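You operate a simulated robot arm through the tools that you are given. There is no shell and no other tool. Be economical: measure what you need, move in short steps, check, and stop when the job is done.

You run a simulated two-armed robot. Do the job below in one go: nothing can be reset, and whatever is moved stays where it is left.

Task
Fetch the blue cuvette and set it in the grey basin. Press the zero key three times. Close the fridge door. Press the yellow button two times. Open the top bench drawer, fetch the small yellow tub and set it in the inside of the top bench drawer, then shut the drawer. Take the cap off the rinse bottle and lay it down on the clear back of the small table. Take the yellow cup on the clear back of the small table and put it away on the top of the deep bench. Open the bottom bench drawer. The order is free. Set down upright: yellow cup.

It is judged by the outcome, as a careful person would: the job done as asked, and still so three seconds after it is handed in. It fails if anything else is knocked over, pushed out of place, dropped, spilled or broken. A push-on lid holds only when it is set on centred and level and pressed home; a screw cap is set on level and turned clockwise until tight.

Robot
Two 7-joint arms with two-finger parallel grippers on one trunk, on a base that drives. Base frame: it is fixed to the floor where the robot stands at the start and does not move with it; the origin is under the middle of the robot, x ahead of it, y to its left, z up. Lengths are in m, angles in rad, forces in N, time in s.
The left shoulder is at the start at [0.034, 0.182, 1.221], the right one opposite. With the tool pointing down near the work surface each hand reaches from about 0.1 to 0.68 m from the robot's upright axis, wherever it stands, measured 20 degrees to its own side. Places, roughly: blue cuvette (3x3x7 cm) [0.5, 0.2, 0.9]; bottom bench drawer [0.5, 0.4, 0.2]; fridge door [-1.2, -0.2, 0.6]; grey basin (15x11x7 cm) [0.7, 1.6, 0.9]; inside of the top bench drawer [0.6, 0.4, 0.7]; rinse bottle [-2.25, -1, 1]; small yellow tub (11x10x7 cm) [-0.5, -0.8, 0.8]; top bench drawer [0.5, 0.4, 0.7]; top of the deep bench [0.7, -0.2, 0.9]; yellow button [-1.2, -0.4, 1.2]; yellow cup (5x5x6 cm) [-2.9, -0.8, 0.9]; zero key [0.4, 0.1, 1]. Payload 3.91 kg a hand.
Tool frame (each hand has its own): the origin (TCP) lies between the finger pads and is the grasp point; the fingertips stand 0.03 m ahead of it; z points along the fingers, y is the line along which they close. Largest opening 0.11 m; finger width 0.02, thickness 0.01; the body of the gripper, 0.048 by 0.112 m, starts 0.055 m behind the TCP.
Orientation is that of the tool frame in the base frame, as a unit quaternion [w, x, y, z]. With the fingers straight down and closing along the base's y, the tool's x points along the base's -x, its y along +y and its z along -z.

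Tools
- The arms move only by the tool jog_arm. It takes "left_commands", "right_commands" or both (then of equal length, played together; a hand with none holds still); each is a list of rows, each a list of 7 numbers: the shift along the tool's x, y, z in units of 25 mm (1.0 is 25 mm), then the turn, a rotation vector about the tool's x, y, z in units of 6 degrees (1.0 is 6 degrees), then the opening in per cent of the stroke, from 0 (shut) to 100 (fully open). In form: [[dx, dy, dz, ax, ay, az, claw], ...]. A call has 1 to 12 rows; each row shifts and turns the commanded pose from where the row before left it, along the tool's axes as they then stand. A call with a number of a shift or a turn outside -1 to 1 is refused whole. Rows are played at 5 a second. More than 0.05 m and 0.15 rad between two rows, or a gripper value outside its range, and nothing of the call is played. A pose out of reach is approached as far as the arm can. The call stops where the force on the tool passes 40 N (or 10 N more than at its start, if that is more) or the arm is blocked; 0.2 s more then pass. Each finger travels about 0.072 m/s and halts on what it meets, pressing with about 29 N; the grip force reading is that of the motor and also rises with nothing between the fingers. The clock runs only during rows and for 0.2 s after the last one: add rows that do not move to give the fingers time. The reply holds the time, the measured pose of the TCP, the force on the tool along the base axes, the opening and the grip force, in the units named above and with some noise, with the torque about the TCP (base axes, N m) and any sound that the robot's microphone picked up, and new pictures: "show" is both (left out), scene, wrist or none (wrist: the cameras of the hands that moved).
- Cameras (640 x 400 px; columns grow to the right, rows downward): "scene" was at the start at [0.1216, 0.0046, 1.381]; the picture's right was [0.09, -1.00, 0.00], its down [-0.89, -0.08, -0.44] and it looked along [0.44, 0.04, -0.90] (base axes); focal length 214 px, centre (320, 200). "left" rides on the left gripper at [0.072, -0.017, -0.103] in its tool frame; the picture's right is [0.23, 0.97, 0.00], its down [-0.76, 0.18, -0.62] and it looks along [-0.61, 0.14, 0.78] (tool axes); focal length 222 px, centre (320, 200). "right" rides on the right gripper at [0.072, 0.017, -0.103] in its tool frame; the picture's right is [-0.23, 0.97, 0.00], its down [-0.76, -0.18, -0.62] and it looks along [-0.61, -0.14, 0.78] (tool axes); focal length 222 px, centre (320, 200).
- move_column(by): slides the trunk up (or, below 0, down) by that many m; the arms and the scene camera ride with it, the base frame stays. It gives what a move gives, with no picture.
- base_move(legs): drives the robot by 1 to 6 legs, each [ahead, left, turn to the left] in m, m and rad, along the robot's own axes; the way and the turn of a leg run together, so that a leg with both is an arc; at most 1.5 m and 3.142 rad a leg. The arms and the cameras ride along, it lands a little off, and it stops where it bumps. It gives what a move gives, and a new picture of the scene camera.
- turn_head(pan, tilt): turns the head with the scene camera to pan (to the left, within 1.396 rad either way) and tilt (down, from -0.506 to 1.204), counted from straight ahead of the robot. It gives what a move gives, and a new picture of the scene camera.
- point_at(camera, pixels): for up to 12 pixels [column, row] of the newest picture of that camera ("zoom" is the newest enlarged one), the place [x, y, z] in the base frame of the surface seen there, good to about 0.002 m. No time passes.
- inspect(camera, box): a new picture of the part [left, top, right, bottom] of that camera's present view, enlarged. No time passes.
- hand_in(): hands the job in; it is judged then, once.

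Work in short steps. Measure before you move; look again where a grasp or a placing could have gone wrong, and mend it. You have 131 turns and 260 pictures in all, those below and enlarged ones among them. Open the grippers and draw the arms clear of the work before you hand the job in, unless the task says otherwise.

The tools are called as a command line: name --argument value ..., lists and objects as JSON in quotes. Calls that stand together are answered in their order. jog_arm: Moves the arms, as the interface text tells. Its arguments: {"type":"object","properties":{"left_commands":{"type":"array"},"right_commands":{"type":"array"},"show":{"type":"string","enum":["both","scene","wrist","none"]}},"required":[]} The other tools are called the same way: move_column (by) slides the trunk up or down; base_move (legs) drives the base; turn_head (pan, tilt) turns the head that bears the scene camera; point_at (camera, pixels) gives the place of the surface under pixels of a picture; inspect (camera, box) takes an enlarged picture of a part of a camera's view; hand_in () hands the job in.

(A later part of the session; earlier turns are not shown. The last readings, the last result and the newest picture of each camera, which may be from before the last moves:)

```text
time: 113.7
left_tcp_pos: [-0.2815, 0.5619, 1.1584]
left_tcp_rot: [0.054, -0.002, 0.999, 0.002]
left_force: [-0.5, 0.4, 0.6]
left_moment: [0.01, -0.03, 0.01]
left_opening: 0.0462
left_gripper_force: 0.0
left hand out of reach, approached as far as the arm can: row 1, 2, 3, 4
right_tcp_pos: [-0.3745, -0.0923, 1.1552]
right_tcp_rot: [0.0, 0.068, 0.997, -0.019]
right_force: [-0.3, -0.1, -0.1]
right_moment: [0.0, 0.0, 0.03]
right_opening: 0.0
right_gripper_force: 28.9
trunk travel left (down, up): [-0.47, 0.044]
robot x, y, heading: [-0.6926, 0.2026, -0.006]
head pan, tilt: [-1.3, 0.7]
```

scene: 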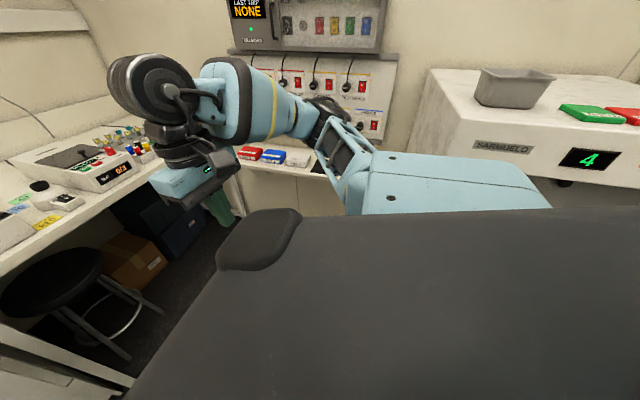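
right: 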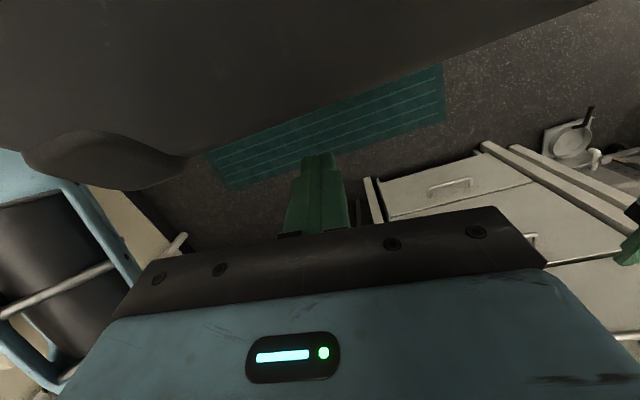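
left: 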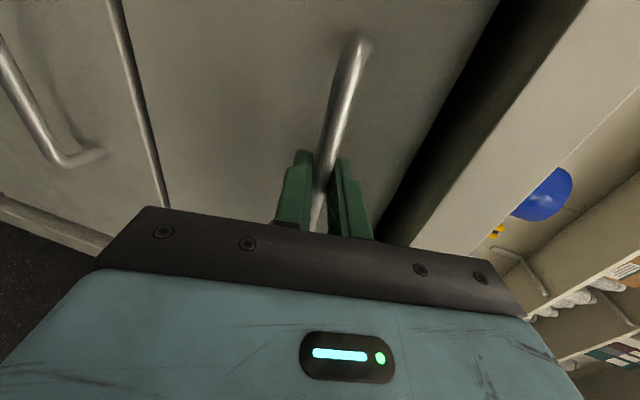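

Straighten both hands, then turn the robot right 90° to face the side bench.

jog_arm --left_commands '[[0, 0, 0, 0, 1, 0, 60], [0.5, 0, 0, 0, 0, 0, 100], [0, 0, 0, 0, 0, 0, 100]]' --right_commands '[[0, 0, 0, -0.36, 0, -0.6, 0], [0, 0, 0, 0, 0, -0.7, 0], [0, 0, 0, 0, 0, 0, 0]]' --show "none"

base_move --legs '[[0, 0, -1.571]]'

turn_head --pan 0.0 --tilt 0.65

```text
time: 114.5
left_tcp_pos: [-0.2917, 0.5604, 1.1595]
left_tcp_rot: [0.0, -0.002, 1.0, 0.003]
left_force: [-0.2, -0.1, 0.3]
left_moment: [-0.01, -0.01, 0.04]
left_opening: 0.1098
left_gripper_force: 0.0
right_tcp_pos: [-0.3736, -0.0942, 1.154]
right_tcp_rot: [0.0, 0.0, 1.0, 0.001]
right_force: [0.0, 0.7, 0.6]
right_moment: [0.02, 0.01, 0.0]
right_opening: 0.0
right_gripper_force: 28.3
trunk travel left (down, up): [-0.47, 0.044]
robot x, y, heading: [-0.697, 0.2034, -0.005]
head pan, tilt: [-1.3, 0.7]
```

```text
time: 116.5
left_tcp_pos: [-0.1632, 0.3695, 1.1547]
left_tcp_rot: [0.0, 0.227, 0.974, -0.007]
left_force: [-1.5, 1.5, 0.6]
left_moment: [-0.05, 0.0, 0.04]
left_opening: 0.1099
left_gripper_force: 0.0
right_tcp_pos: [-0.5216, -0.1736, 1.1605]
right_tcp_rot: [-0.005, 0.216, 0.976, -0.004]
right_force: [-0.7, 0.2, -0.4]
right_moment: [-0.01, 0.0, 0.04]
right_opening: 0.0
right_gripper_force: 29.4
trunk travel left (down, up): [-0.47, 0.044]
robot x, y, heading: [-0.6925, 0.2074, -0.467]
head pan, tilt: [-1.3, 0.7]
stopped in leg 1: the robot was blocked; the commanded pose is now the measured one
```

scene: 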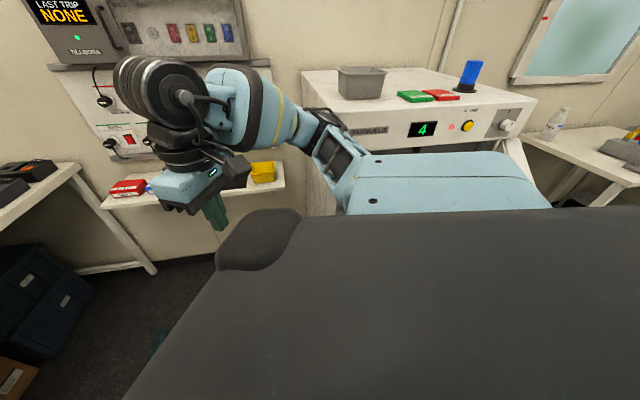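

```text
time: 117.9
left_tcp_pos: [-0.1598, 0.3655, 1.1507]
left_tcp_rot: [-0.002, 0.228, 0.974, -0.006]
left_force: [0.0, 0.3, 0.0]
left_moment: [0.01, 0.02, 0.0]
left_opening: 0.1101
left_gripper_force: 0.0
right_tcp_pos: [-0.519, -0.1751, 1.1578]
right_tcp_rot: [-0.006, 0.219, 0.976, -0.005]
right_force: [-0.4, -0.6, -0.3]
right_moment: [0.02, -0.03, 0.03]
right_opening: 0.0
right_gripper_force: 28.9
trunk travel left (down, up): [-0.47, 0.044]
robot x, y, heading: [-0.6943, 0.2051, -0.469]
head pan, tilt: [0.0, 0.649]
```

scene: 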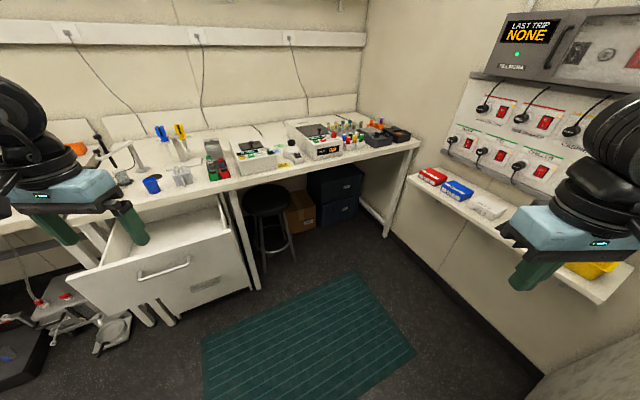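

The turn was blocked at −0.47. Look to the right/behind for what's in the way.

turn_head --pan -1.39 --tilt 0.35

point_at --camera "scene" --pixels '[[320, 120]]'

```text
time: 119.5
left_tcp_pos: [-0.1599, 0.3666, 1.1499]
left_tcp_rot: [-0.003, 0.229, 0.973, -0.006]
left_force: [-0.2, 0.5, 0.1]
left_moment: [0.01, 0.0, 0.01]
left_opening: 0.1098
left_gripper_force: 0.0
right_tcp_pos: [-0.5192, -0.1745, 1.1577]
right_tcp_rot: [-0.006, 0.22, 0.975, -0.005]
right_force: [-0.3, 0.0, 0.9]
right_moment: [0.01, 0.01, 0.03]
right_opening: 0.0
right_gripper_force: 28.7
trunk travel left (down, up): [-0.47, 0.044]
robot x, y, heading: [-0.6932, 0.2039, -0.474]
head pan, tilt: [-1.389, 0.351]
```

scene: 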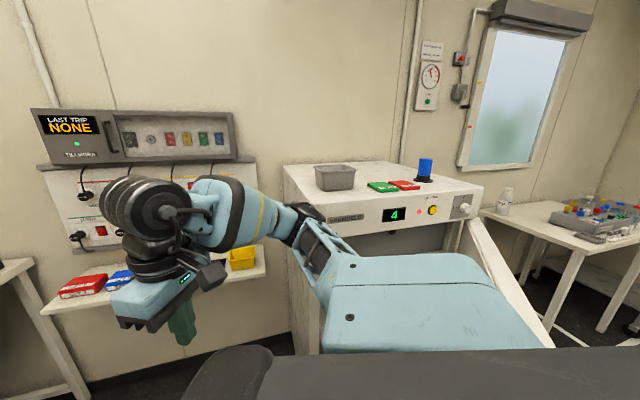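

```text
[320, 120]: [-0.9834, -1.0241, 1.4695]
```

point_at --camera "scene" --pixels '[[285, 170], [335, 226], [385, 215], [480, 195], [432, 210], [490, 250], [530, 320], [310, 250], [295, 290], [460, 208], [242, 255], [400, 232]]'

inspect --camera "scene" --box '[270, 150, 570, 350]'

```text
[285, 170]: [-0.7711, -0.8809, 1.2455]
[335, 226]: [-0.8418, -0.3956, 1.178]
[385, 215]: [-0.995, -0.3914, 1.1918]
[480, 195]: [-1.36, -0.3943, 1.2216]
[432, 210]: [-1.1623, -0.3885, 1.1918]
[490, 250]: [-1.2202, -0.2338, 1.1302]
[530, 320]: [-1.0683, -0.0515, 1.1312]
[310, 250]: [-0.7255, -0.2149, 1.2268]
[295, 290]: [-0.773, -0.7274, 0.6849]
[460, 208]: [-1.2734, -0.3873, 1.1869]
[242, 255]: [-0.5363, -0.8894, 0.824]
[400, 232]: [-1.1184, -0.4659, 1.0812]
```

```text
2.00 times, centred on (420, 250) of scene
```

zoom: 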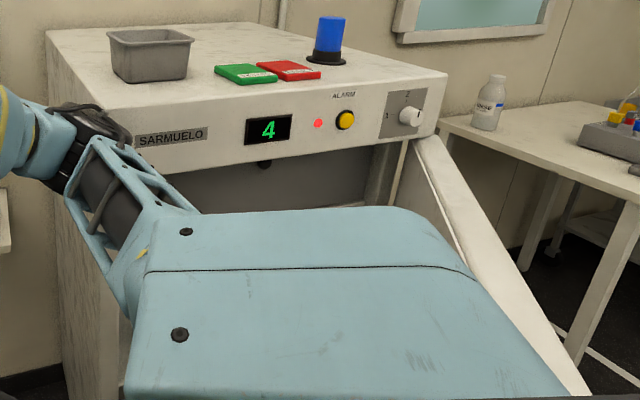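

The open fridge door's free edge (≈[-0.97, 0.05]) blocks my base. I move diagonally away to about [-0.25, -0.15], then turn to face −y.

base_move --legs '[[0.55, -0.112, 0], [0, 0, -1.1]]'

turn_head --pan -0.3 --tilt 0.8

```text
time: 120.4
left_tcp_pos: [-0.1547, 0.3637, 1.1561]
left_tcp_rot: [0.003, 0.231, 0.973, -0.007]
left_force: [-0.1, 0.3, -0.4]
left_moment: [0.02, 0.0, -0.02]
left_opening: 0.1101
left_gripper_force: 0.0
right_tcp_pos: [-0.5169, -0.1775, 1.1592]
right_tcp_rot: [-0.005, 0.225, 0.974, -0.002]
right_force: [-0.6, -0.2, 0.5]
right_moment: [0.0, -0.01, 0.02]
right_opening: 0.0
right_gripper_force: 28.7
trunk travel left (down, up): [-0.47, 0.044]
robot x, y, heading: [-0.6761, 0.2032, -0.47]
head pan, tilt: [-1.389, 0.351]
stopped in leg 1: the robot was blocked; the commanded pose is now the measured one
```

scene: 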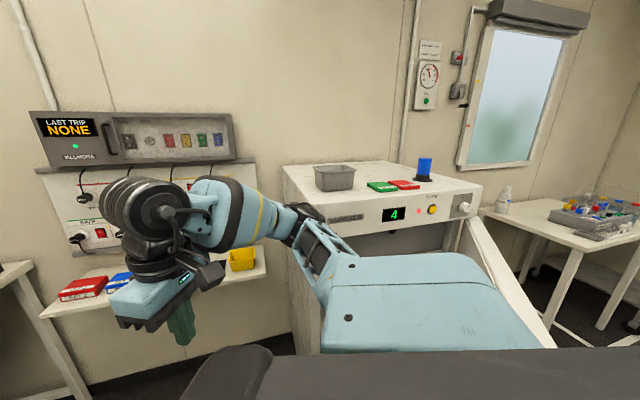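

```text
time: 121.7
left_tcp_pos: [-0.1548, 0.3629, 1.1542]
left_tcp_rot: [0.002, 0.23, 0.973, -0.008]
left_force: [-0.4, -0.2, -1.0]
left_moment: [0.02, -0.01, 0.03]
left_opening: 0.11
left_gripper_force: 0.1
right_tcp_pos: [-0.5186, -0.178, 1.1595]
right_tcp_rot: [-0.007, 0.225, 0.974, -0.003]
right_force: [0.2, 0.6, -0.4]
right_moment: [0.0, 0.0, 0.01]
right_opening: 0.0
right_gripper_force: 28.3
trunk travel left (down, up): [-0.47, 0.044]
robot x, y, heading: [-0.6743, 0.2018, -0.475]
head pan, tilt: [-0.3, 0.799]
```

scene: 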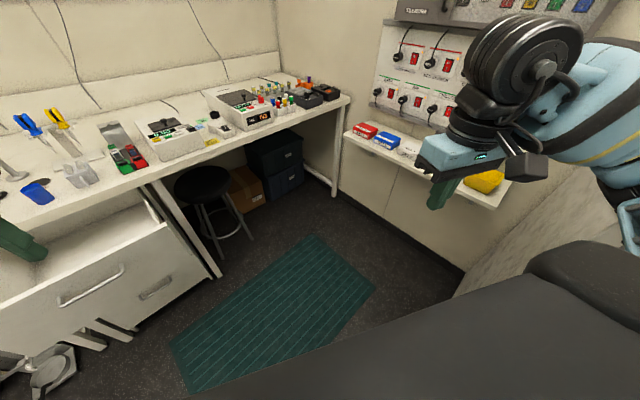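

Blocked again, probably by the door edge at my right rear. Move first in pure +x with slight +y, away from the door.

base_move --legs '[[0.15, 0.13, 0]]'

```text
time: 123.5
left_tcp_pos: [0.0341, 0.3853, 1.1586]
left_tcp_rot: [0.001, 0.232, 0.973, 0.003]
left_force: [0.4, -0.7, -0.5]
left_moment: [0.02, 0.0, 0.01]
left_opening: 0.1102
left_gripper_force: 0.1
right_tcp_pos: [-0.3291, -0.1553, 1.1501]
right_tcp_rot: [-0.008, 0.225, 0.974, 0.008]
right_force: [-0.2, 0.2, 0.6]
right_moment: [-0.01, 0.03, -0.01]
right_opening: 0.0
right_gripper_force: 29.1
trunk travel left (down, up): [-0.47, 0.044]
robot x, y, heading: [-0.4883, 0.2461, -0.472]
head pan, tilt: [-0.3, 0.799]
```

scene: 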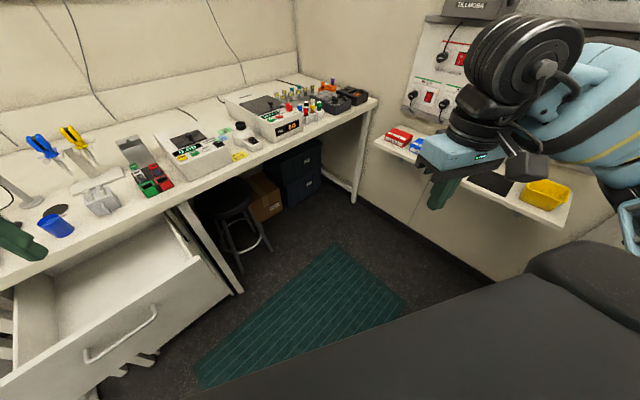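

Free. Now go to about [-0.25, -0.12] and turn to face −y.

base_move --legs '[[0.37, -0.21, 0], [0, 0, -1.1]]'

turn_head --pan -0.3 --tilt 0.9

```text
time: 128.3
left_tcp_pos: [0.1975, -0.4307, 1.1565]
left_tcp_rot: [-0.001, 0.629, 0.778, 0.0]
left_force: [-0.2, 1.2, -0.2]
left_moment: [-0.03, -0.02, -0.04]
left_opening: 0.1098
left_gripper_force: 0.1
right_tcp_pos: [-0.439, -0.4853, 1.1518]
right_tcp_rot: [-0.006, 0.607, 0.795, 0.01]
right_force: [0.6, 0.9, -0.2]
right_moment: [-0.03, 0.0, 0.0]
right_opening: 0.0001
right_gripper_force: 29.5
trunk travel left (down, up): [-0.47, 0.044]
robot x, y, heading: [-0.249, -0.1138, -1.369]
head pan, tilt: [-0.3, 0.799]
stopped in leg 2: the robot was blocked; the commanded pose is now the measured one
```

scene: 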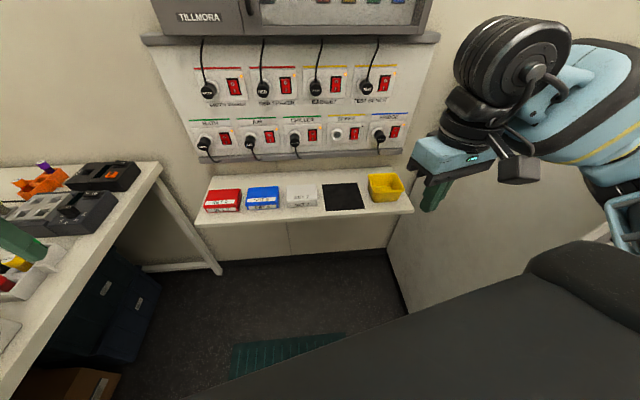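

```text
time: 129.0
left_tcp_pos: [0.1986, -0.4354, 1.1529]
left_tcp_rot: [-0.004, 0.631, 0.776, 0.001]
left_force: [0.0, -1.2, 0.1]
left_moment: [-0.02, 0.03, 0.0]
left_opening: 0.1099
left_gripper_force: 0.1
right_tcp_pos: [-0.4394, -0.488, 1.1499]
right_tcp_rot: [-0.009, 0.609, 0.793, 0.011]
right_force: [-0.3, -0.6, 1.0]
right_moment: [0.01, 0.03, 0.02]
right_opening: 0.0
right_gripper_force: 28.4
trunk travel left (down, up): [-0.47, 0.044]
robot x, y, heading: [-0.2419, -0.111, -1.376]
head pan, tilt: [-0.3, 0.901]
```

scene: 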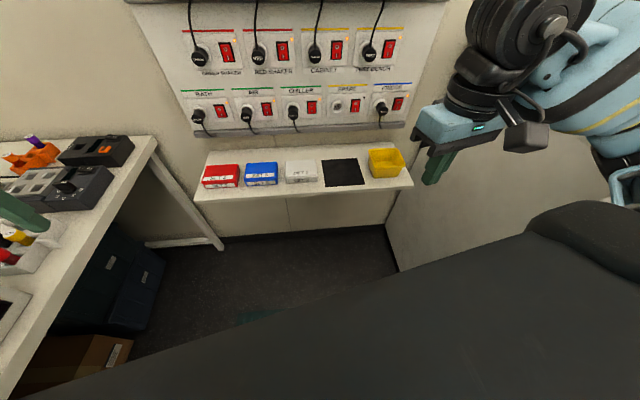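

Blocked at −1.376 (right elbow beside the fridge), which is good enough. Measure the tub at (386,162).

inspect --camera "scene" --box '[310, 120, 450, 210]'

point_at --camera "scene" --pixels '[[370, 154], [402, 150], [374, 176], [404, 170], [385, 160], [388, 174], [409, 186], [380, 190], [345, 172]]'

```text
4.44 times, centred on (380, 165) of scene
```

zoom: 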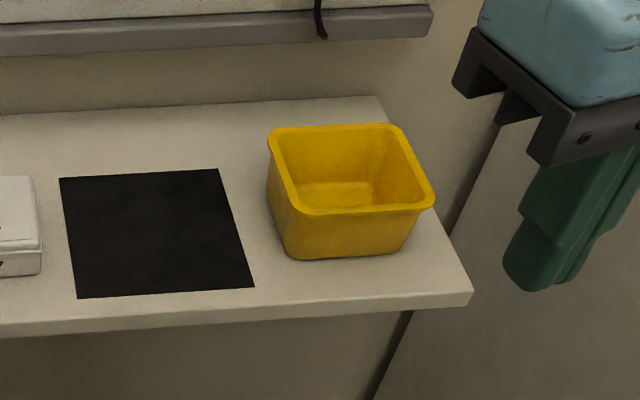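

```text
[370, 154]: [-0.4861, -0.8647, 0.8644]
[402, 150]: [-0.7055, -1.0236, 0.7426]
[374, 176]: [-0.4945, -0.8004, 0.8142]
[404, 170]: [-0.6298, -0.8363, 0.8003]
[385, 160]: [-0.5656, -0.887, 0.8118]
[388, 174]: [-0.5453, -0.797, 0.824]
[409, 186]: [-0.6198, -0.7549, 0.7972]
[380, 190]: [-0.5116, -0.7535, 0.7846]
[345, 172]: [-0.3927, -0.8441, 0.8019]
```

Measure the tub rim corners from the zoomed picture.

point_at --camera "zoom" --pixels '[[272, 133], [398, 128], [427, 200], [302, 211], [340, 130], [283, 170], [415, 165], [365, 209], [340, 190], [335, 240]]'

```text
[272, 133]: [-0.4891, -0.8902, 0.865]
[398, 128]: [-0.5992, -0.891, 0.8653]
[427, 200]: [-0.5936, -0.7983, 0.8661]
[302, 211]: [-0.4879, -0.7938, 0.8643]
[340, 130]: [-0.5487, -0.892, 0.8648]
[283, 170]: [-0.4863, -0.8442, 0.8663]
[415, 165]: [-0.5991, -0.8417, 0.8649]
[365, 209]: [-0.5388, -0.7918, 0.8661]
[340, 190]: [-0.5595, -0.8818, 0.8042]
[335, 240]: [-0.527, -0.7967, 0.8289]
```

Tub rim: x −0.600…−0.486, y −0.893…−0.791, z 0.866. I'll pinch its +x wall. Square up the right hand, extend it forward (this draws in the elbow), and open it.

jog_arm --right_commands '[[0, 0, 0, 0, 0, 1, 0], [0, 0, 0, 0, 0, 1, 30], [0, 0, 0, 0, 0, 0.5, 45], [-1, -0.2, 0, 0, 0, 0, 45], [-1, -0.2, 0, 0, 0, 0, 45], [-1, -0.2, 0, 0, 0, 0, 45], [-1, -0.2, 0.3, 0, 0, 0, 45], [-1, -0.2, 0.5, 0, 0, 0, 45], [-1, -0.2, 0.5, 0, 0, 0, 45]]' --show "none"

base_move --legs '[[0.2, 0.05, 0]]'

```text
time: 131.0
left_tcp_pos: [0.1839, -0.4352, 1.157]
left_tcp_rot: [0.001, 0.631, 0.776, 0.004]
left_force: [0.4, 0.3, 0.4]
left_moment: [0.02, 0.01, -0.02]
left_opening: 0.11
left_gripper_force: 0.0
right_tcp_pos: [-0.4894, -0.6339, 1.1111]
right_tcp_rot: [-0.007, 0.712, 0.702, 0.013]
right_force: [0.0, -0.5, 0.9]
right_moment: [0.0, 0.0, 0.0]
right_opening: 0.0494
right_gripper_force: 0.1
trunk travel left (down, up): [-0.47, 0.044]
robot x, y, heading: [-0.2469, -0.1103, -1.376]
head pan, tilt: [-0.3, 0.901]
```

```text
time: 132.6
left_tcp_pos: [0.2703, -0.6162, 1.1586]
left_tcp_rot: [0.001, 0.631, 0.775, 0.003]
left_force: [-0.1, -0.3, 0.3]
left_moment: [0.0, 0.0, -0.01]
left_opening: 0.11
left_gripper_force: 0.1
right_tcp_pos: [-0.3991, -0.8165, 1.1113]
right_tcp_rot: [-0.005, 0.711, 0.703, 0.013]
right_force: [0.3, 0.3, 0.4]
right_moment: [0.03, 0.0, 0.01]
right_opening: 0.0495
right_gripper_force: 0.0
trunk travel left (down, up): [-0.47, 0.044]
robot x, y, heading: [-0.161, -0.2949, -1.367]
head pan, tilt: [-0.3, 0.901]
```

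scene: 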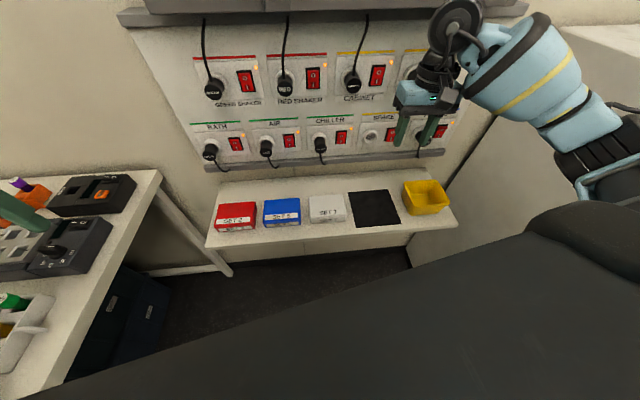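

Position the open right hand above the tub's +x wall, then partly descend.

jog_arm --right_commands '[[-0.26, -0.91, 0, 0, 0, 0, 45], [-0.26, -0.91, 0, 0, 0, 0, 45], [-0.26, -0.91, 0, 0, 0, 0, 45], [-0.26, -0.91, 0, 0, 0, 0, 45], [0, 0, 1, 0, 0, 0, 45], [0, 0, 1, 0, 0, 0, 45], [0, 0, 1, 0, 0, 0, 45], [0, 0, 1, 0, 0, 0, 45], [0, 0, 1, 0, 0, 0, 45], [0, 0, 1, 0, 0, 0, 45], [0, 0, 0, 0, 0, 0, 45]]' --show "wrist"

```text
time: 135.0
left_tcp_pos: [0.2705, -0.6165, 1.1577]
left_tcp_rot: [0.001, 0.631, 0.776, 0.003]
left_force: [-0.1, -0.7, -0.7]
left_moment: [-0.01, 0.02, 0.02]
left_opening: 0.11
left_gripper_force: 0.1
right_tcp_pos: [-0.4914, -0.8378, 0.9609]
right_tcp_rot: [-0.005, 0.711, 0.703, 0.013]
right_force: [-0.8, 0.2, 0.3]
right_moment: [-0.01, -0.02, 0.01]
right_opening: 0.0497
right_gripper_force: 0.1
trunk travel left (down, up): [-0.47, 0.044]
robot x, y, heading: [-0.1576, -0.2958, -1.375]
head pan, tilt: [-0.3, 0.901]
```

right: 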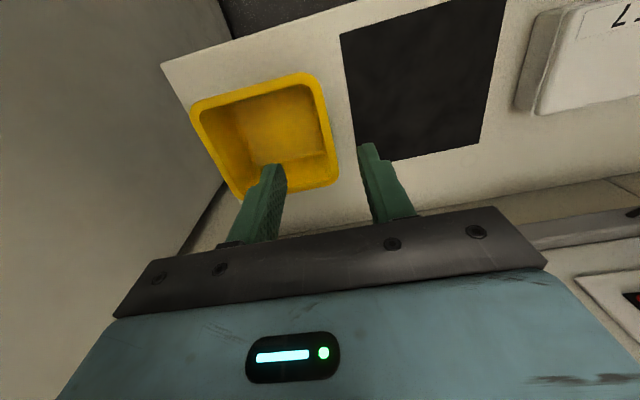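

The wall lies between the fingers. Descend to grip depth and close.

jog_arm --right_commands '[[-0.1, 0, 1, 0, 0, 0, 45], [0, 0, 1, 0, 0, 0, 45], [0, 0, 1, 0, 0, 0, 45], [0, 0, 0.7, 0, 0, 0, 45], [0, 0, 0, 0, 0, 0, 0], [0, 0, 0, 0, 0, 0, 0], [0, 0, 0, 0, 0, 0, 0], [0, 0, 0, 0, 0, 0, 0]]' --show "wrist"

```text
time: 136.8
left_tcp_pos: [0.2718, -0.617, 1.1583]
left_tcp_rot: [0.001, 0.631, 0.776, 0.004]
left_force: [0.1, -0.3, -0.2]
left_moment: [0.0, -0.01, 0.0]
left_opening: 0.11
left_gripper_force: 0.0
right_tcp_pos: [-0.4897, -0.8378, 0.8673]
right_tcp_rot: [-0.006, 0.71, 0.704, 0.011]
right_force: [-0.4, 0.4, 5.6]
right_moment: [0.2, 0.76, 0.07]
right_opening: 0.0036
right_gripper_force: 29.0
trunk travel left (down, up): [-0.47, 0.044]
robot x, y, heading: [-0.1645, -0.2923, -1.368]
head pan, tilt: [-0.3, 0.901]
```

right: 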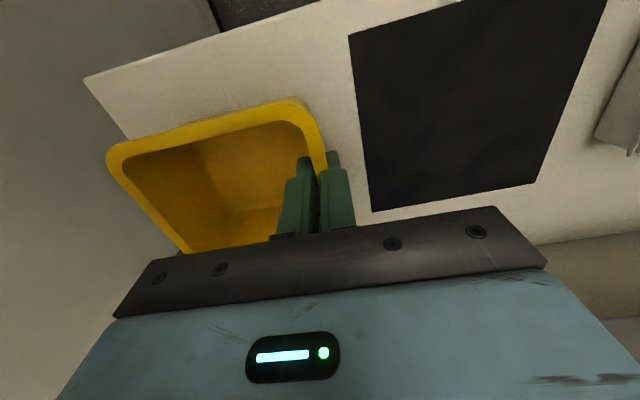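

Wall pinched (3.6 mm). Lift slowly.

jog_arm --right_commands '[[0, 0, -0.3, 0, 0, 0, 0], [0, 0, -0.6, 0, 0, 0, 0], [0, 0, -1, 0, 0, 0, 0], [0, 0, -1, 0, 0, 0, 0], [0, 0, -1, 0, 0, 0, 0], [0, 0, -1, 0, 0, 0, 0], [0, 0, -1, 0, 0, 0, 0], [0, 0, -1, 0, 0, 0, 0], [0, 0, -1, 0, 0, 0, 0], [0, 0, -1, 0, 0, 0, 0]]' --show "both"

```text
time: 139.0
left_tcp_pos: [0.2709, -0.6164, 1.1574]
left_tcp_rot: [0.002, 0.632, 0.775, 0.003]
left_force: [0.0, 0.0, -0.3]
left_moment: [0.03, -0.02, 0.01]
left_opening: 0.1099
left_gripper_force: 0.0
right_tcp_pos: [-0.4913, -0.842, 1.0895]
right_tcp_rot: [-0.005, 0.711, 0.703, 0.013]
right_force: [-0.6, 0.5, 0.1]
right_moment: [0.0, -0.03, -0.01]
right_opening: 0.0026
right_gripper_force: 29.1
trunk travel left (down, up): [-0.47, 0.044]
robot x, y, heading: [-0.1599, -0.2955, -1.372]
head pan, tilt: [-0.3, 0.901]
```

scene: 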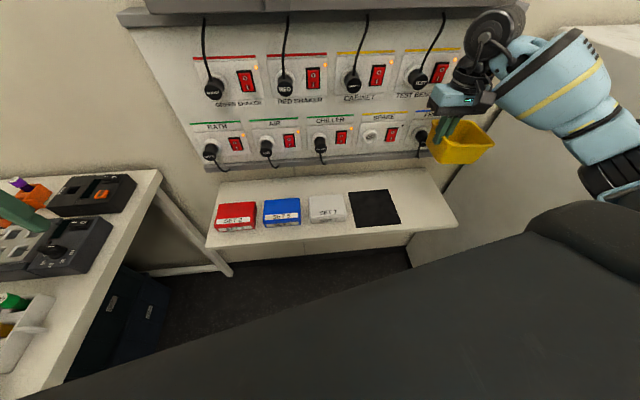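
right: 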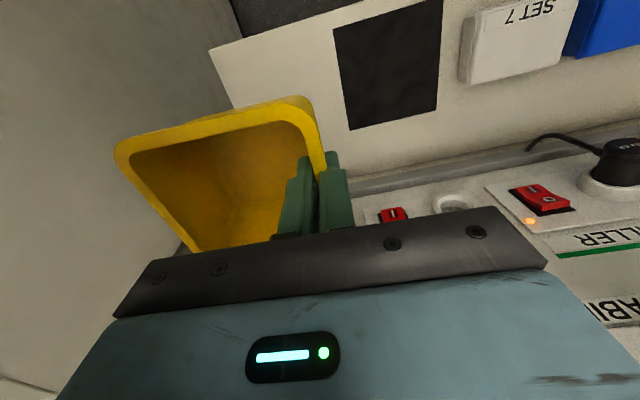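

Tub held level enough. Pull the hand in, back away from the shelf, then turn to face the bench.

jog_arm --right_commands '[[1, 0, 0, 0, 0, 0, 0], [1, 0, 0, 0, 0, 0, 0], [1, 0, 0, 0, 0, 0, 0], [1, 0, 0, 0, 0, 0, 0], [0.5, 0, 0, 0, 0, 0, 0]]' --show "none"

base_move --legs '[[-0.43, 0, 0], [0, -0.12, 0], [0, 0, 1.37]]'

```text
time: 140.2
left_tcp_pos: [0.2699, -0.6166, 1.1576]
left_tcp_rot: [0.002, 0.631, 0.776, 0.003]
left_force: [0.6, -0.1, 0.0]
left_moment: [-0.03, -0.01, 0.01]
left_opening: 0.1101
left_gripper_force: 0.0
right_tcp_pos: [-0.4905, -0.7308, 1.093]
right_tcp_rot: [-0.005, 0.711, 0.703, 0.013]
right_force: [-0.9, -0.1, -0.1]
right_moment: [-0.01, -0.07, -0.04]
right_opening: 0.0027
right_gripper_force: 28.6
trunk travel left (down, up): [-0.47, 0.044]
robot x, y, heading: [-0.1588, -0.2953, -1.371]
head pan, tilt: [-0.3, 0.901]
```

```text
time: 147.5
left_tcp_pos: [0.0397, 0.4625, 1.1584]
left_tcp_rot: [-0.001, 0.0, 1.0, 0.003]
left_force: [0.1, 0.1, 0.3]
left_moment: [0.01, 0.02, -0.03]
left_opening: 0.1101
left_gripper_force: 0.0
right_tcp_pos: [-0.0012, -0.3059, 1.0928]
right_tcp_rot: [-0.012, 0.106, 0.994, 0.006]
right_force: [0.0, -0.5, -1.1]
right_moment: [0.0, 0.03, 0.0]
right_opening: 0.0024
right_gripper_force: 28.9
trunk travel left (down, up): [-0.47, 0.044]
robot x, y, heading: [-0.3609, 0.1035, -0.005]
head pan, tilt: [-0.3, 0.901]
```

scene: 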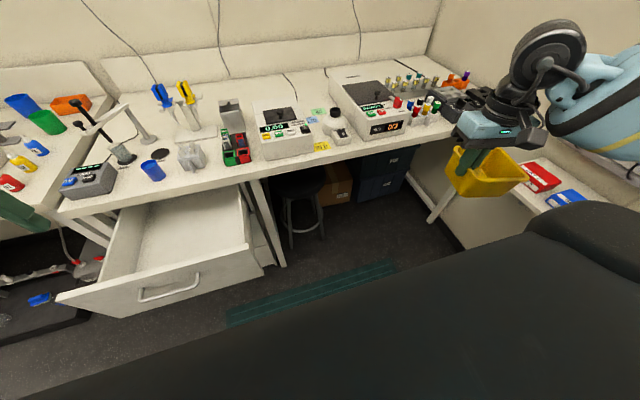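

Drive left 0.57 m so the right arm faces the open drawer.

base_move --legs '[[0, 0.575, 0.005]]'

turn_head --pan -0.35 --tilt 1.0

```text
time: 153.0
left_tcp_pos: [0.0402, 1.0395, 1.1579]
left_tcp_rot: [-0.001, -0.003, 1.0, 0.003]
left_force: [0.2, -0.2, 0.1]
left_moment: [-0.02, -0.02, -0.02]
left_opening: 0.1102
left_gripper_force: 0.0
right_tcp_pos: [0.0019, 0.2716, 1.0929]
right_tcp_rot: [-0.012, 0.105, 0.994, 0.006]
right_force: [0.4, 1.0, -1.0]
right_moment: [0.06, 0.0, 0.01]
right_opening: 0.0026
right_gripper_force: 29.4
trunk travel left (down, up): [-0.47, 0.044]
robot x, y, heading: [-0.3612, 0.6794, -0.003]
head pan, tilt: [-0.3, 0.901]
```

scene: 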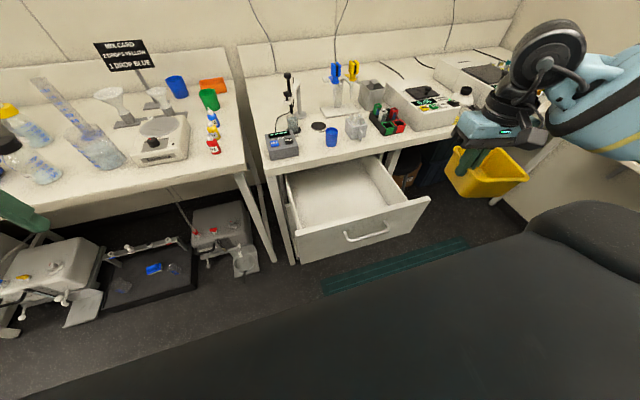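

```text
time: 153.7
left_tcp_pos: [0.0413, 1.0384, 1.1576]
left_tcp_rot: [-0.001, -0.003, 1.0, 0.003]
left_force: [-0.6, -0.2, 0.4]
left_moment: [-0.01, 0.01, -0.02]
left_opening: 0.11
left_gripper_force: 0.1
right_tcp_pos: [0.0013, 0.2699, 1.0929]
right_tcp_rot: [-0.013, 0.106, 0.994, 0.006]
right_force: [-0.9, 0.5, -2.1]
right_moment: [0.02, 0.0, 0.01]
right_opening: 0.0026
right_gripper_force: 28.5
trunk travel left (down, up): [-0.47, 0.044]
robot x, y, heading: [-0.3579, 0.6782, -0.001]
head pan, tilt: [-0.351, 1.0]
```

scene: 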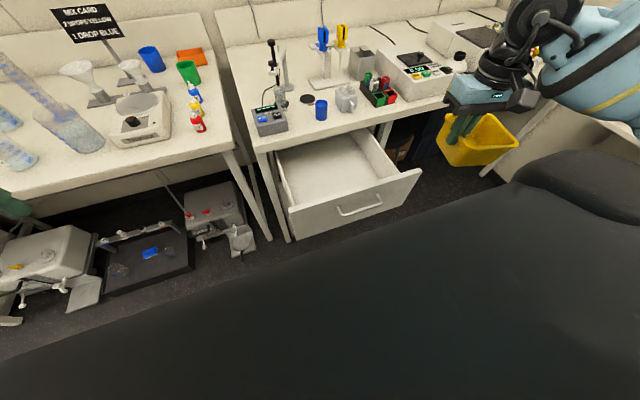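

Square the hand, then move above the drawer at [0.205, 0.475].

jog_arm --right_commands '[[0, 0, 0, 0, 0, -1, 0], [0, 0, 0, 0, 0, -1, 0], [-0.9, 0.9, 0, 0, 0, 0, 0], [-0.9, 0.9, 0, 0, 0, 0, 0], [-0.9, 0.9, 0, 0, 0, 0, 0], [-0.9, 0.9, 0, 0, 0, 0, 0], [-0.9, 0.9, 0, 0, 0, 0, 0], [-0.9, 0.9, 0, 0, 0, 0, 0], [-0.9, 0.9, 0, 0, 0, 0, 0], [-0.9, 0.9, 0, 0, 0, 0, 0], [-0.9, 0.9, 0, 0, 0, 0, 0]]' --show "none"

move_column --by -0.2

inspect --camera "right" --box '[0, 0, 640, 400]'

inspect --camera "scene" --box '[220, 100, 620, 350]'

```text
time: 156.1
left_tcp_pos: [0.0409, 1.0401, 1.1572]
left_tcp_rot: [-0.002, -0.002, 1.0, 0.003]
left_force: [0.0, -0.3, -0.1]
left_moment: [-0.01, 0.01, 0.0]
left_opening: 0.1096
left_gripper_force: 0.0
right_tcp_pos: [0.2056, 0.4736, 1.0911]
right_tcp_rot: [-0.013, 0.001, 1.0, 0.007]
right_force: [0.7, 0.2, -0.8]
right_moment: [0.06, 0.0, 0.01]
right_opening: 0.0026
right_gripper_force: 28.7
trunk travel left (down, up): [-0.47, 0.044]
robot x, y, heading: [-0.3622, 0.6756, 0.001]
head pan, tilt: [-0.351, 1.0]
```

```text
time: 158.3
left_tcp_pos: [0.0413, 1.0404, 0.9572]
left_tcp_rot: [-0.001, -0.002, 1.0, 0.003]
left_force: [-0.2, 0.6, -0.3]
left_moment: [-0.01, 0.04, 0.02]
left_opening: 0.1101
left_gripper_force: 0.0
right_tcp_pos: [0.2041, 0.4735, 0.8928]
right_tcp_rot: [-0.011, 0.0, 1.0, 0.008]
right_force: [0.2, -0.3, -1.1]
right_moment: [0.05, -0.01, 0.02]
right_opening: 0.0026
right_gripper_force: 28.4
trunk travel left (down, up): [-0.27, 0.244]
robot x, y, heading: [-0.3583, 0.6789, -0.0]
head pan, tilt: [-0.351, 1.0]
```

```text
1.00 times, centred on (320, 200) of right (not enlarged: the box is as wide or as high as the picture)
```

zoom: 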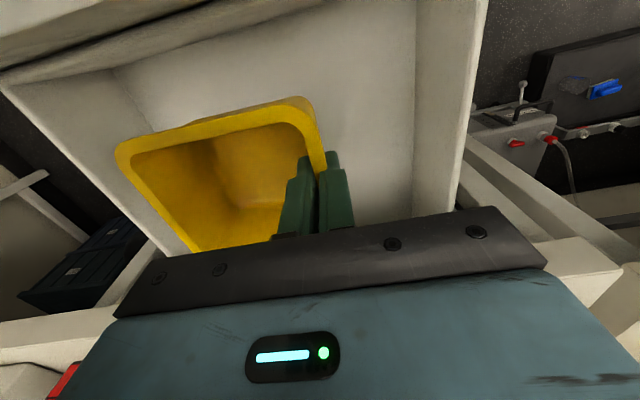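

```text
1.60 times, centred on (420, 225) of scene
```

zoom: 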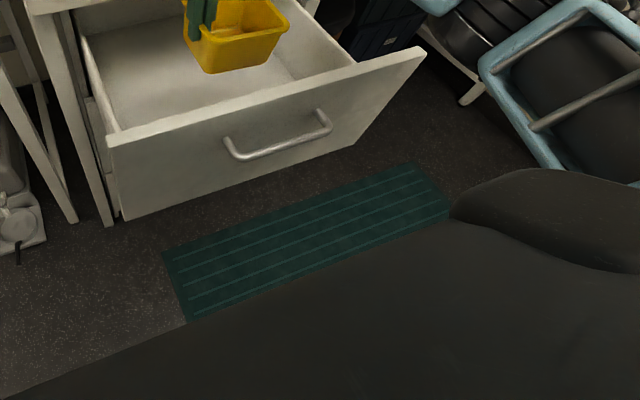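

Tub is inside the drawer's outline. Lower to just above the floor, then gently to contact.

jog_arm --right_commands '[[0, 0, 1, 0, 0, 0, 0], [0, 0, 1, 0, 0, 0, 0], [0, 0, 1, 0, 0, 0, 0], [0, 0, 1, 0, 0, 0, 0], [0, 0, 1, 0, 0, 0, 0], [0, 0, 0.8, 0, 0, 0, 0], [0, 0, 0.3, 0, 0, 0, 0], [0, 0, 0.2, 0, 0, 0, 0], [0, 0, 0.1, 0, 0, 0, 0], [0, 0, 0, 0, 0, 0, 0]]' --show "wrist"

```text
time: 160.5
left_tcp_pos: [0.0401, 1.0386, 0.9584]
left_tcp_rot: [-0.001, -0.003, 1.0, 0.004]
left_force: [0.4, 0.4, 0.4]
left_moment: [-0.01, 0.0, 0.04]
left_opening: 0.1101
left_gripper_force: 0.1
right_tcp_pos: [0.2007, 0.4749, 0.7324]
right_tcp_rot: [-0.012, 0.0, 1.0, 0.008]
right_force: [0.9, 2.6, 9.7]
right_moment: [-0.71, 0.34, -0.05]
right_opening: 0.0034
right_gripper_force: 28.8
trunk travel left (down, up): [-0.27, 0.244]
robot x, y, heading: [-0.36, 0.6819, -0.003]
head pan, tilt: [-0.351, 1.0]
```

right: 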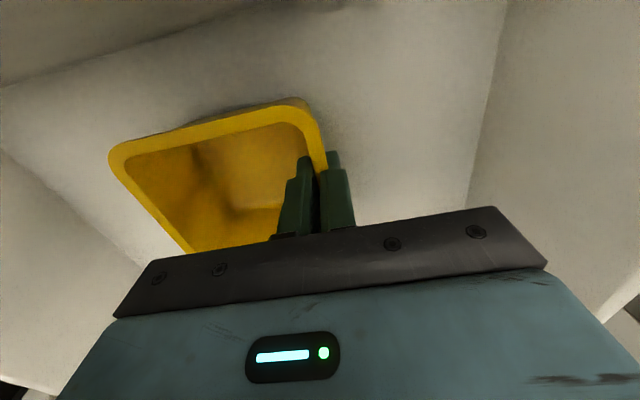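

Touched down (≈10 N). Open the fingers modestly and lift out.

jog_arm --right_commands '[[0, 0, 0, 0, 0, 0, 20], [0, 0, 0, 0, 0, 0, 30], [0, 0, -0.5, 0, 0, 0, 30], [0, 0, -1, 0, 0, 0, 30], [0, 0, -1, 0, 0, 0, 30], [0, 0, -1, 0, 0, 0, 30], [0, 0, -1, 0, 0, 0, 30], [0, 0, -1, 0, 0, 0, 30], [0, 0, -1, 0, 0, 0, 0], [0, 0, -1, 0, 0, 0, 0]]' --show "wrist"

```text
time: 162.7
left_tcp_pos: [0.0407, 1.0402, 0.9591]
left_tcp_rot: [-0.001, -0.004, 1.0, 0.004]
left_force: [-0.7, -0.9, 0.0]
left_moment: [-0.01, -0.01, 0.01]
left_opening: 0.1099
left_gripper_force: 0.1
right_tcp_pos: [0.2058, 0.4722, 0.9186]
right_tcp_rot: [-0.012, 0.001, 1.0, 0.008]
right_force: [-0.3, 1.1, -0.4]
right_moment: [0.0, -0.01, -0.01]
right_opening: 0.0
right_gripper_force: 28.7
trunk travel left (down, up): [-0.27, 0.244]
robot x, y, heading: [-0.3606, 0.6852, 0.002]
head pan, tilt: [-0.351, 1.0]
```

right: 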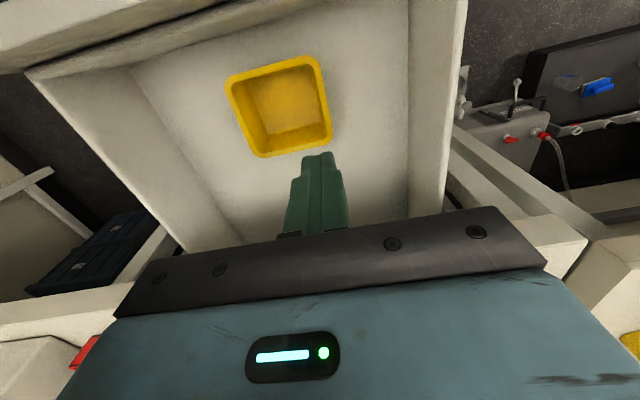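

Tub sits in the drawer. Now take the closed right hand out in front of the handle (x 0.0, y 0.41, z 0.805), also raising the left hand.

jog_arm --right_commands '[[0.95, -0.28, 0, 0, 0, 0, 0], [0.95, -0.28, 0, 0, 0, 0, 0], [0.95, -0.28, 0, 0, 0, 0, 0], [0.95, -0.28, 0, 0, 0, 0, 0], [0.95, -0.28, 0, 0, 0, 0, 0], [0.95, -0.28, 0, 0, 0, 0, 0], [0.95, -0.28, 0, 0, 0, 0, 0], [0.95, -0.28, 0, 0, 0, 0, 0], [0.95, -0.28, 0, 0, 0, 0, 0]]' --left_commands '[[0.5, 0, -0.6, 0, 0, 0, 100], [0.5, 0, -0.6, 0, 0, 0, 100], [0.5, 0, -0.6, 0, 0, 0, 100], [0.5, 0, -0.6, 0, 0, 0, 100], [0, 0, -0.6, 0, 0, 0, 100], [0, 0, -0.6, 0, 0, 0, 100], [0, 0, -0.6, 0, 0, 0, 100], [0, 0, -0.6, 0, 0, 0, 100], [0, 0, 0, 0, 0, 0, 100]]' --show "none"

jog_arm --right_commands '[[0, 0, 1, 0, 0, 0, 0], [0, 0, 1, 0, 0, 0, 0], [0, 0, 1, 0, 0, 0, 0], [0, 0, 1, 0, 0, 0, 0], [0, 0, 0.5, 0, 0, 0, 0], [0, 0, 0, 0, 0, 0, 0]]' --show "both"

```text
time: 164.7
left_tcp_pos: [-0.0085, 1.0375, 1.0777]
left_tcp_rot: [-0.001, -0.003, 1.0, 0.004]
left_force: [-0.5, -0.7, 0.8]
left_moment: [0.01, 0.01, -0.03]
left_opening: 0.1098
left_gripper_force: 0.0
right_tcp_pos: [-0.0086, 0.4098, 0.9234]
right_tcp_rot: [-0.012, 0.001, 1.0, 0.008]
right_force: [0.2, -0.2, -0.3]
right_moment: [0.02, 0.01, 0.04]
right_opening: 0.0
right_gripper_force: 29.1
trunk travel left (down, up): [-0.27, 0.244]
robot x, y, heading: [-0.3608, 0.6822, -0.005]
head pan, tilt: [-0.351, 1.0]
```

```text
time: 166.1
left_tcp_pos: [-0.0083, 1.038, 1.0782]
left_tcp_rot: [-0.001, -0.003, 1.0, 0.003]
left_force: [-0.4, 0.3, 0.6]
left_moment: [0.03, 0.01, 0.01]
left_opening: 0.1102
left_gripper_force: 0.1
right_tcp_pos: [-0.0134, 0.4115, 0.8095]
right_tcp_rot: [-0.013, 0.001, 1.0, 0.008]
right_force: [1.0, 0.8, -0.1]
right_moment: [-0.03, 0.0, 0.04]
right_opening: 0.0
right_gripper_force: 28.9
trunk travel left (down, up): [-0.27, 0.244]
robot x, y, heading: [-0.3568, 0.6839, -0.002]
head pan, tilt: [-0.351, 1.0]
```

scene: 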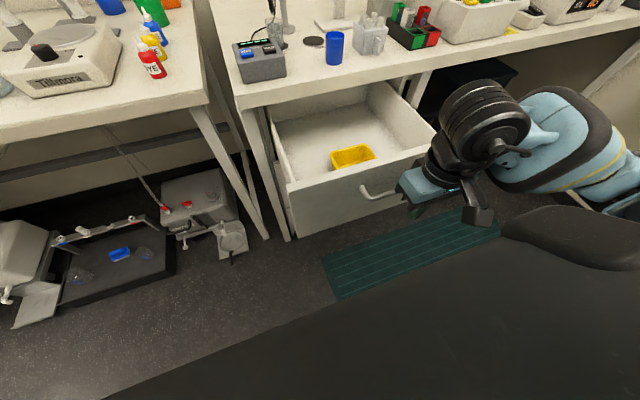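
right: 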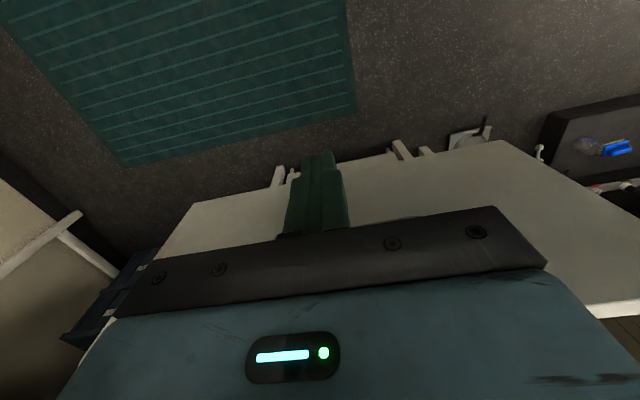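

Push the handle by driving forward 0.29 m, then finish with the arm.

base_move --legs '[[0.29, 0, 0]]'

jog_arm --right_commands '[[-0.5, 0, 0, 0, 0, 0, 0], [-0.4, 0, 0, 0, 0, 0, 0], [-0.3, 0, 0, 0, 0, 0, 0], [-0.3, 0, 0, 0, 0, 0, 0], [0, 0, 0, 0, 0, 0, 0]]' --show "wrist"

```text
time: 168.2
left_tcp_pos: [0.2831, 1.0362, 1.0794]
left_tcp_rot: [-0.002, -0.001, 1.0, 0.004]
left_force: [0.3, 0.5, 0.5]
left_moment: [0.0, 0.03, 0.02]
left_opening: 0.11
left_gripper_force: 0.1
right_tcp_pos: [0.2754, 0.4086, 0.8109]
right_tcp_rot: [-0.014, 0.0, 1.0, 0.006]
right_force: [0.3, 0.1, -0.2]
right_moment: [-0.02, -0.02, -0.01]
right_opening: 0.0
right_gripper_force: 29.0
trunk travel left (down, up): [-0.27, 0.244]
robot x, y, heading: [-0.0723, 0.6822, -0.004]
head pan, tilt: [-0.351, 1.0]
stopped in leg 1: the force on the tool passed its limit at 44 N (the readings are from after the stop); the commanded pose is now the measured one
```

scene: 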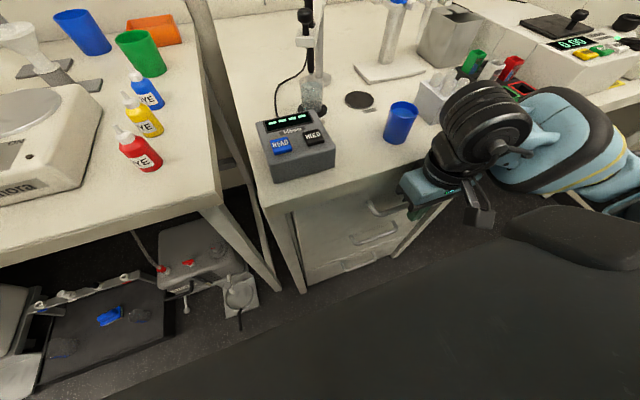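

```text
time: 168.5
left_tcp_pos: [0.2817, 1.0345, 1.0792]
left_tcp_rot: [-0.001, 0.0, 1.0, 0.003]
left_force: [-0.5, -0.1, -0.9]
left_moment: [0.02, 0.01, 0.0]
left_opening: 0.1101
left_gripper_force: 0.0
right_tcp_pos: [0.2753, 0.4085, 0.8108]
right_tcp_rot: [-0.018, -0.004, 1.0, 0.005]
right_force: [-23.5, -1.3, 9.1]
right_moment: [-0.01, -2.51, -0.47]
right_opening: 0.0
right_gripper_force: 29.1
trunk travel left (down, up): [-0.27, 0.244]
robot x, y, heading: [-0.0701, 0.6781, -0.005]
head pan, tilt: [-0.351, 1.0]
stopped in row 1 (right hand): the force on the tool passed its limit at 48 N (the readings are from after the stop); the commanded pose is now the measured one
```

right: 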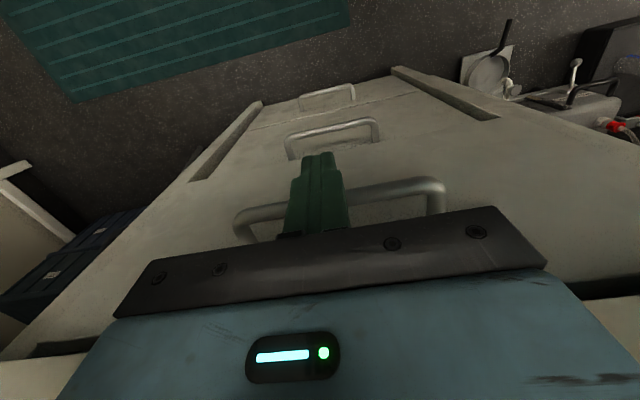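

Check whether it's shut: measure the bar, drawer faces and bench edge from the right camera.

point_at --camera "right" --pixels '[[400, 187], [390, 220], [270, 215], [330, 132], [400, 150], [330, 92], [380, 85], [560, 250], [600, 300], [60, 360]]'

```text
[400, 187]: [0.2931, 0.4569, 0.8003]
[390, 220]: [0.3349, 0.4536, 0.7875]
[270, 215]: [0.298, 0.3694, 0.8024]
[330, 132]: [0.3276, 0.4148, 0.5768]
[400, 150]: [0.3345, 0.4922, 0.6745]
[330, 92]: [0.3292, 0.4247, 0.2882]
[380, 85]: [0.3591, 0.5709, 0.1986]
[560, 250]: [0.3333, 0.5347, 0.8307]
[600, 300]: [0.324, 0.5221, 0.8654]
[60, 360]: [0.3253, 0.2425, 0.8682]
```

About 2.3 cm remains; the hand body meets the bench edge. Back off, pitch the hand 45° forward, and push the panel beside the handle (y≈0.52).

base_move --legs '[[-0.1, 0, 0]]'

jog_arm --right_commands '[[0, 0.55, 0, 0, -1, 0, 0], [0, 0.55, 0, 0, -1, 0, 0], [0, 0.55, 0, 0, -1, 0, 0], [0, 0.55, 0, 0, -1, 0, 0], [0, 0.55, 0, 0, -1, 0, 0], [0, 0.55, 0, 0, -1, 0, 0], [0, 0.55, 0, 0, -1, 0, 0], [0, 0.55, 0, 0, -0.5, 0, 0], [0, 0, 0, 0, 0, 0, 0]]' --show "wrist"

```text
time: 169.7
left_tcp_pos: [0.1853, 1.0376, 1.0789]
left_tcp_rot: [0.0, -0.001, 1.0, 0.004]
left_force: [0.0, -0.5, 0.2]
left_moment: [-0.01, -0.01, 0.0]
left_opening: 0.1101
left_gripper_force: 0.1
right_tcp_pos: [0.1796, 0.4094, 0.8094]
right_tcp_rot: [-0.018, -0.002, 1.0, 0.005]
right_force: [0.0, 0.6, -0.6]
right_moment: [0.0, -0.03, 0.03]
right_opening: 0.0
right_gripper_force: 29.0
trunk travel left (down, up): [-0.27, 0.244]
robot x, y, heading: [-0.1667, 0.6829, -0.007]
head pan, tilt: [-0.351, 1.0]
```

scene: 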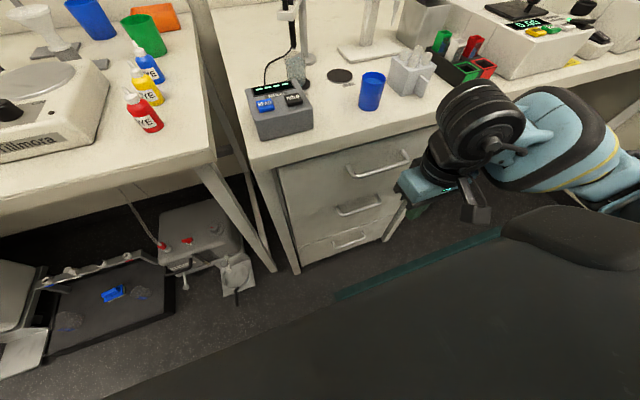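

```text
time: 171.7
left_tcp_pos: [0.1848, 1.0363, 1.0775]
left_tcp_rot: [-0.002, 0.0, 1.0, 0.003]
left_force: [0.7, 0.3, -0.1]
left_moment: [0.02, -0.02, -0.01]
left_opening: 0.11
left_gripper_force: 0.0
right_tcp_pos: [0.2685, 0.5343, 0.7992]
right_tcp_rot: [0.366, 0.0, 0.93, 0.005]
right_force: [0.2, 0.0, -0.7]
right_moment: [-0.01, 0.0, -0.07]
right_opening: 0.0
right_gripper_force: 29.2
right hand out of reach, approached as far as the arm can: row 1, 2, 3, 4, 5, 6, 7
trunk travel left (down, up): [-0.27, 0.244]
robot x, y, heading: [-0.1666, 0.6795, -0.003]
head pan, tilt: [-0.351, 1.0]
```

right: 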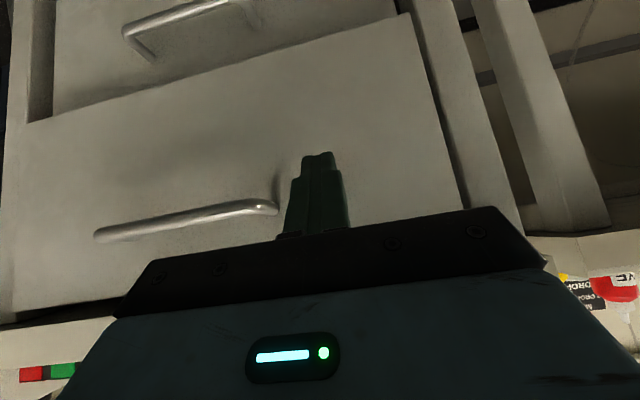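

Tip is now ~4 cm in front of the panel, beside the handle. Drive forward to push it home.

base_move --legs '[[0.085, 0, 0]]'

inspect --camera "right" --box '[0, 0, 640, 400]'

point_at --camera "zoom" --pixels '[[200, 215], [300, 110], [350, 100], [180, 50]]'

```text
time: 172.8
left_tcp_pos: [0.2516, 1.0367, 1.0774]
left_tcp_rot: [-0.003, 0.001, 1.0, 0.003]
left_force: [-0.8, 0.6, 0.3]
left_moment: [-0.01, -0.03, 0.02]
left_opening: 0.1099
left_gripper_force: 0.0
right_tcp_pos: [0.3286, 0.5343, 0.7989]
right_tcp_rot: [0.363, -0.004, 0.932, 0.007]
right_force: [-0.5, 0.2, 1.0]
right_moment: [0.0, 0.0, 0.01]
right_opening: 0.0002
right_gripper_force: 28.8
trunk travel left (down, up): [-0.27, 0.244]
robot x, y, heading: [-0.0999, 0.6774, -0.01]
head pan, tilt: [-0.351, 1.0]
stopped in leg 1: the force on the tool passed its limit at 132 N (the readings are from after the stop); the commanded pose is now the measured one
```

scene: 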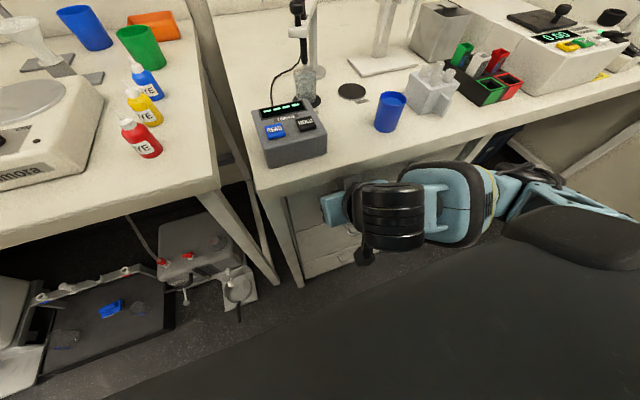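

```text
1.00 times, centred on (320, 200) of right (not enlarged: the box is as wide or as high as the picture)
```

zoom: 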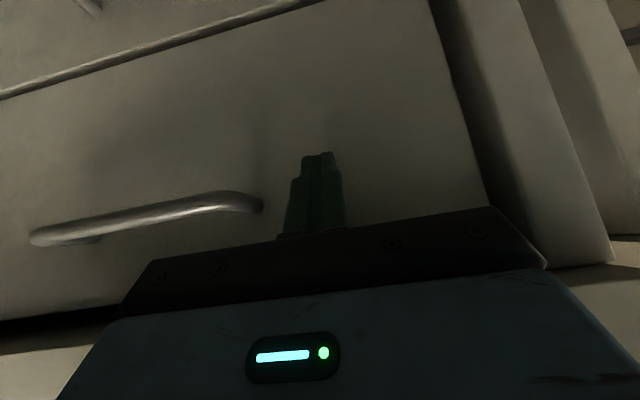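

```text
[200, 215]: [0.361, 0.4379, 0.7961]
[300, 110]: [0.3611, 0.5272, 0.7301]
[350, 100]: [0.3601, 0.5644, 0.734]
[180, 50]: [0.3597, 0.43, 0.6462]
```

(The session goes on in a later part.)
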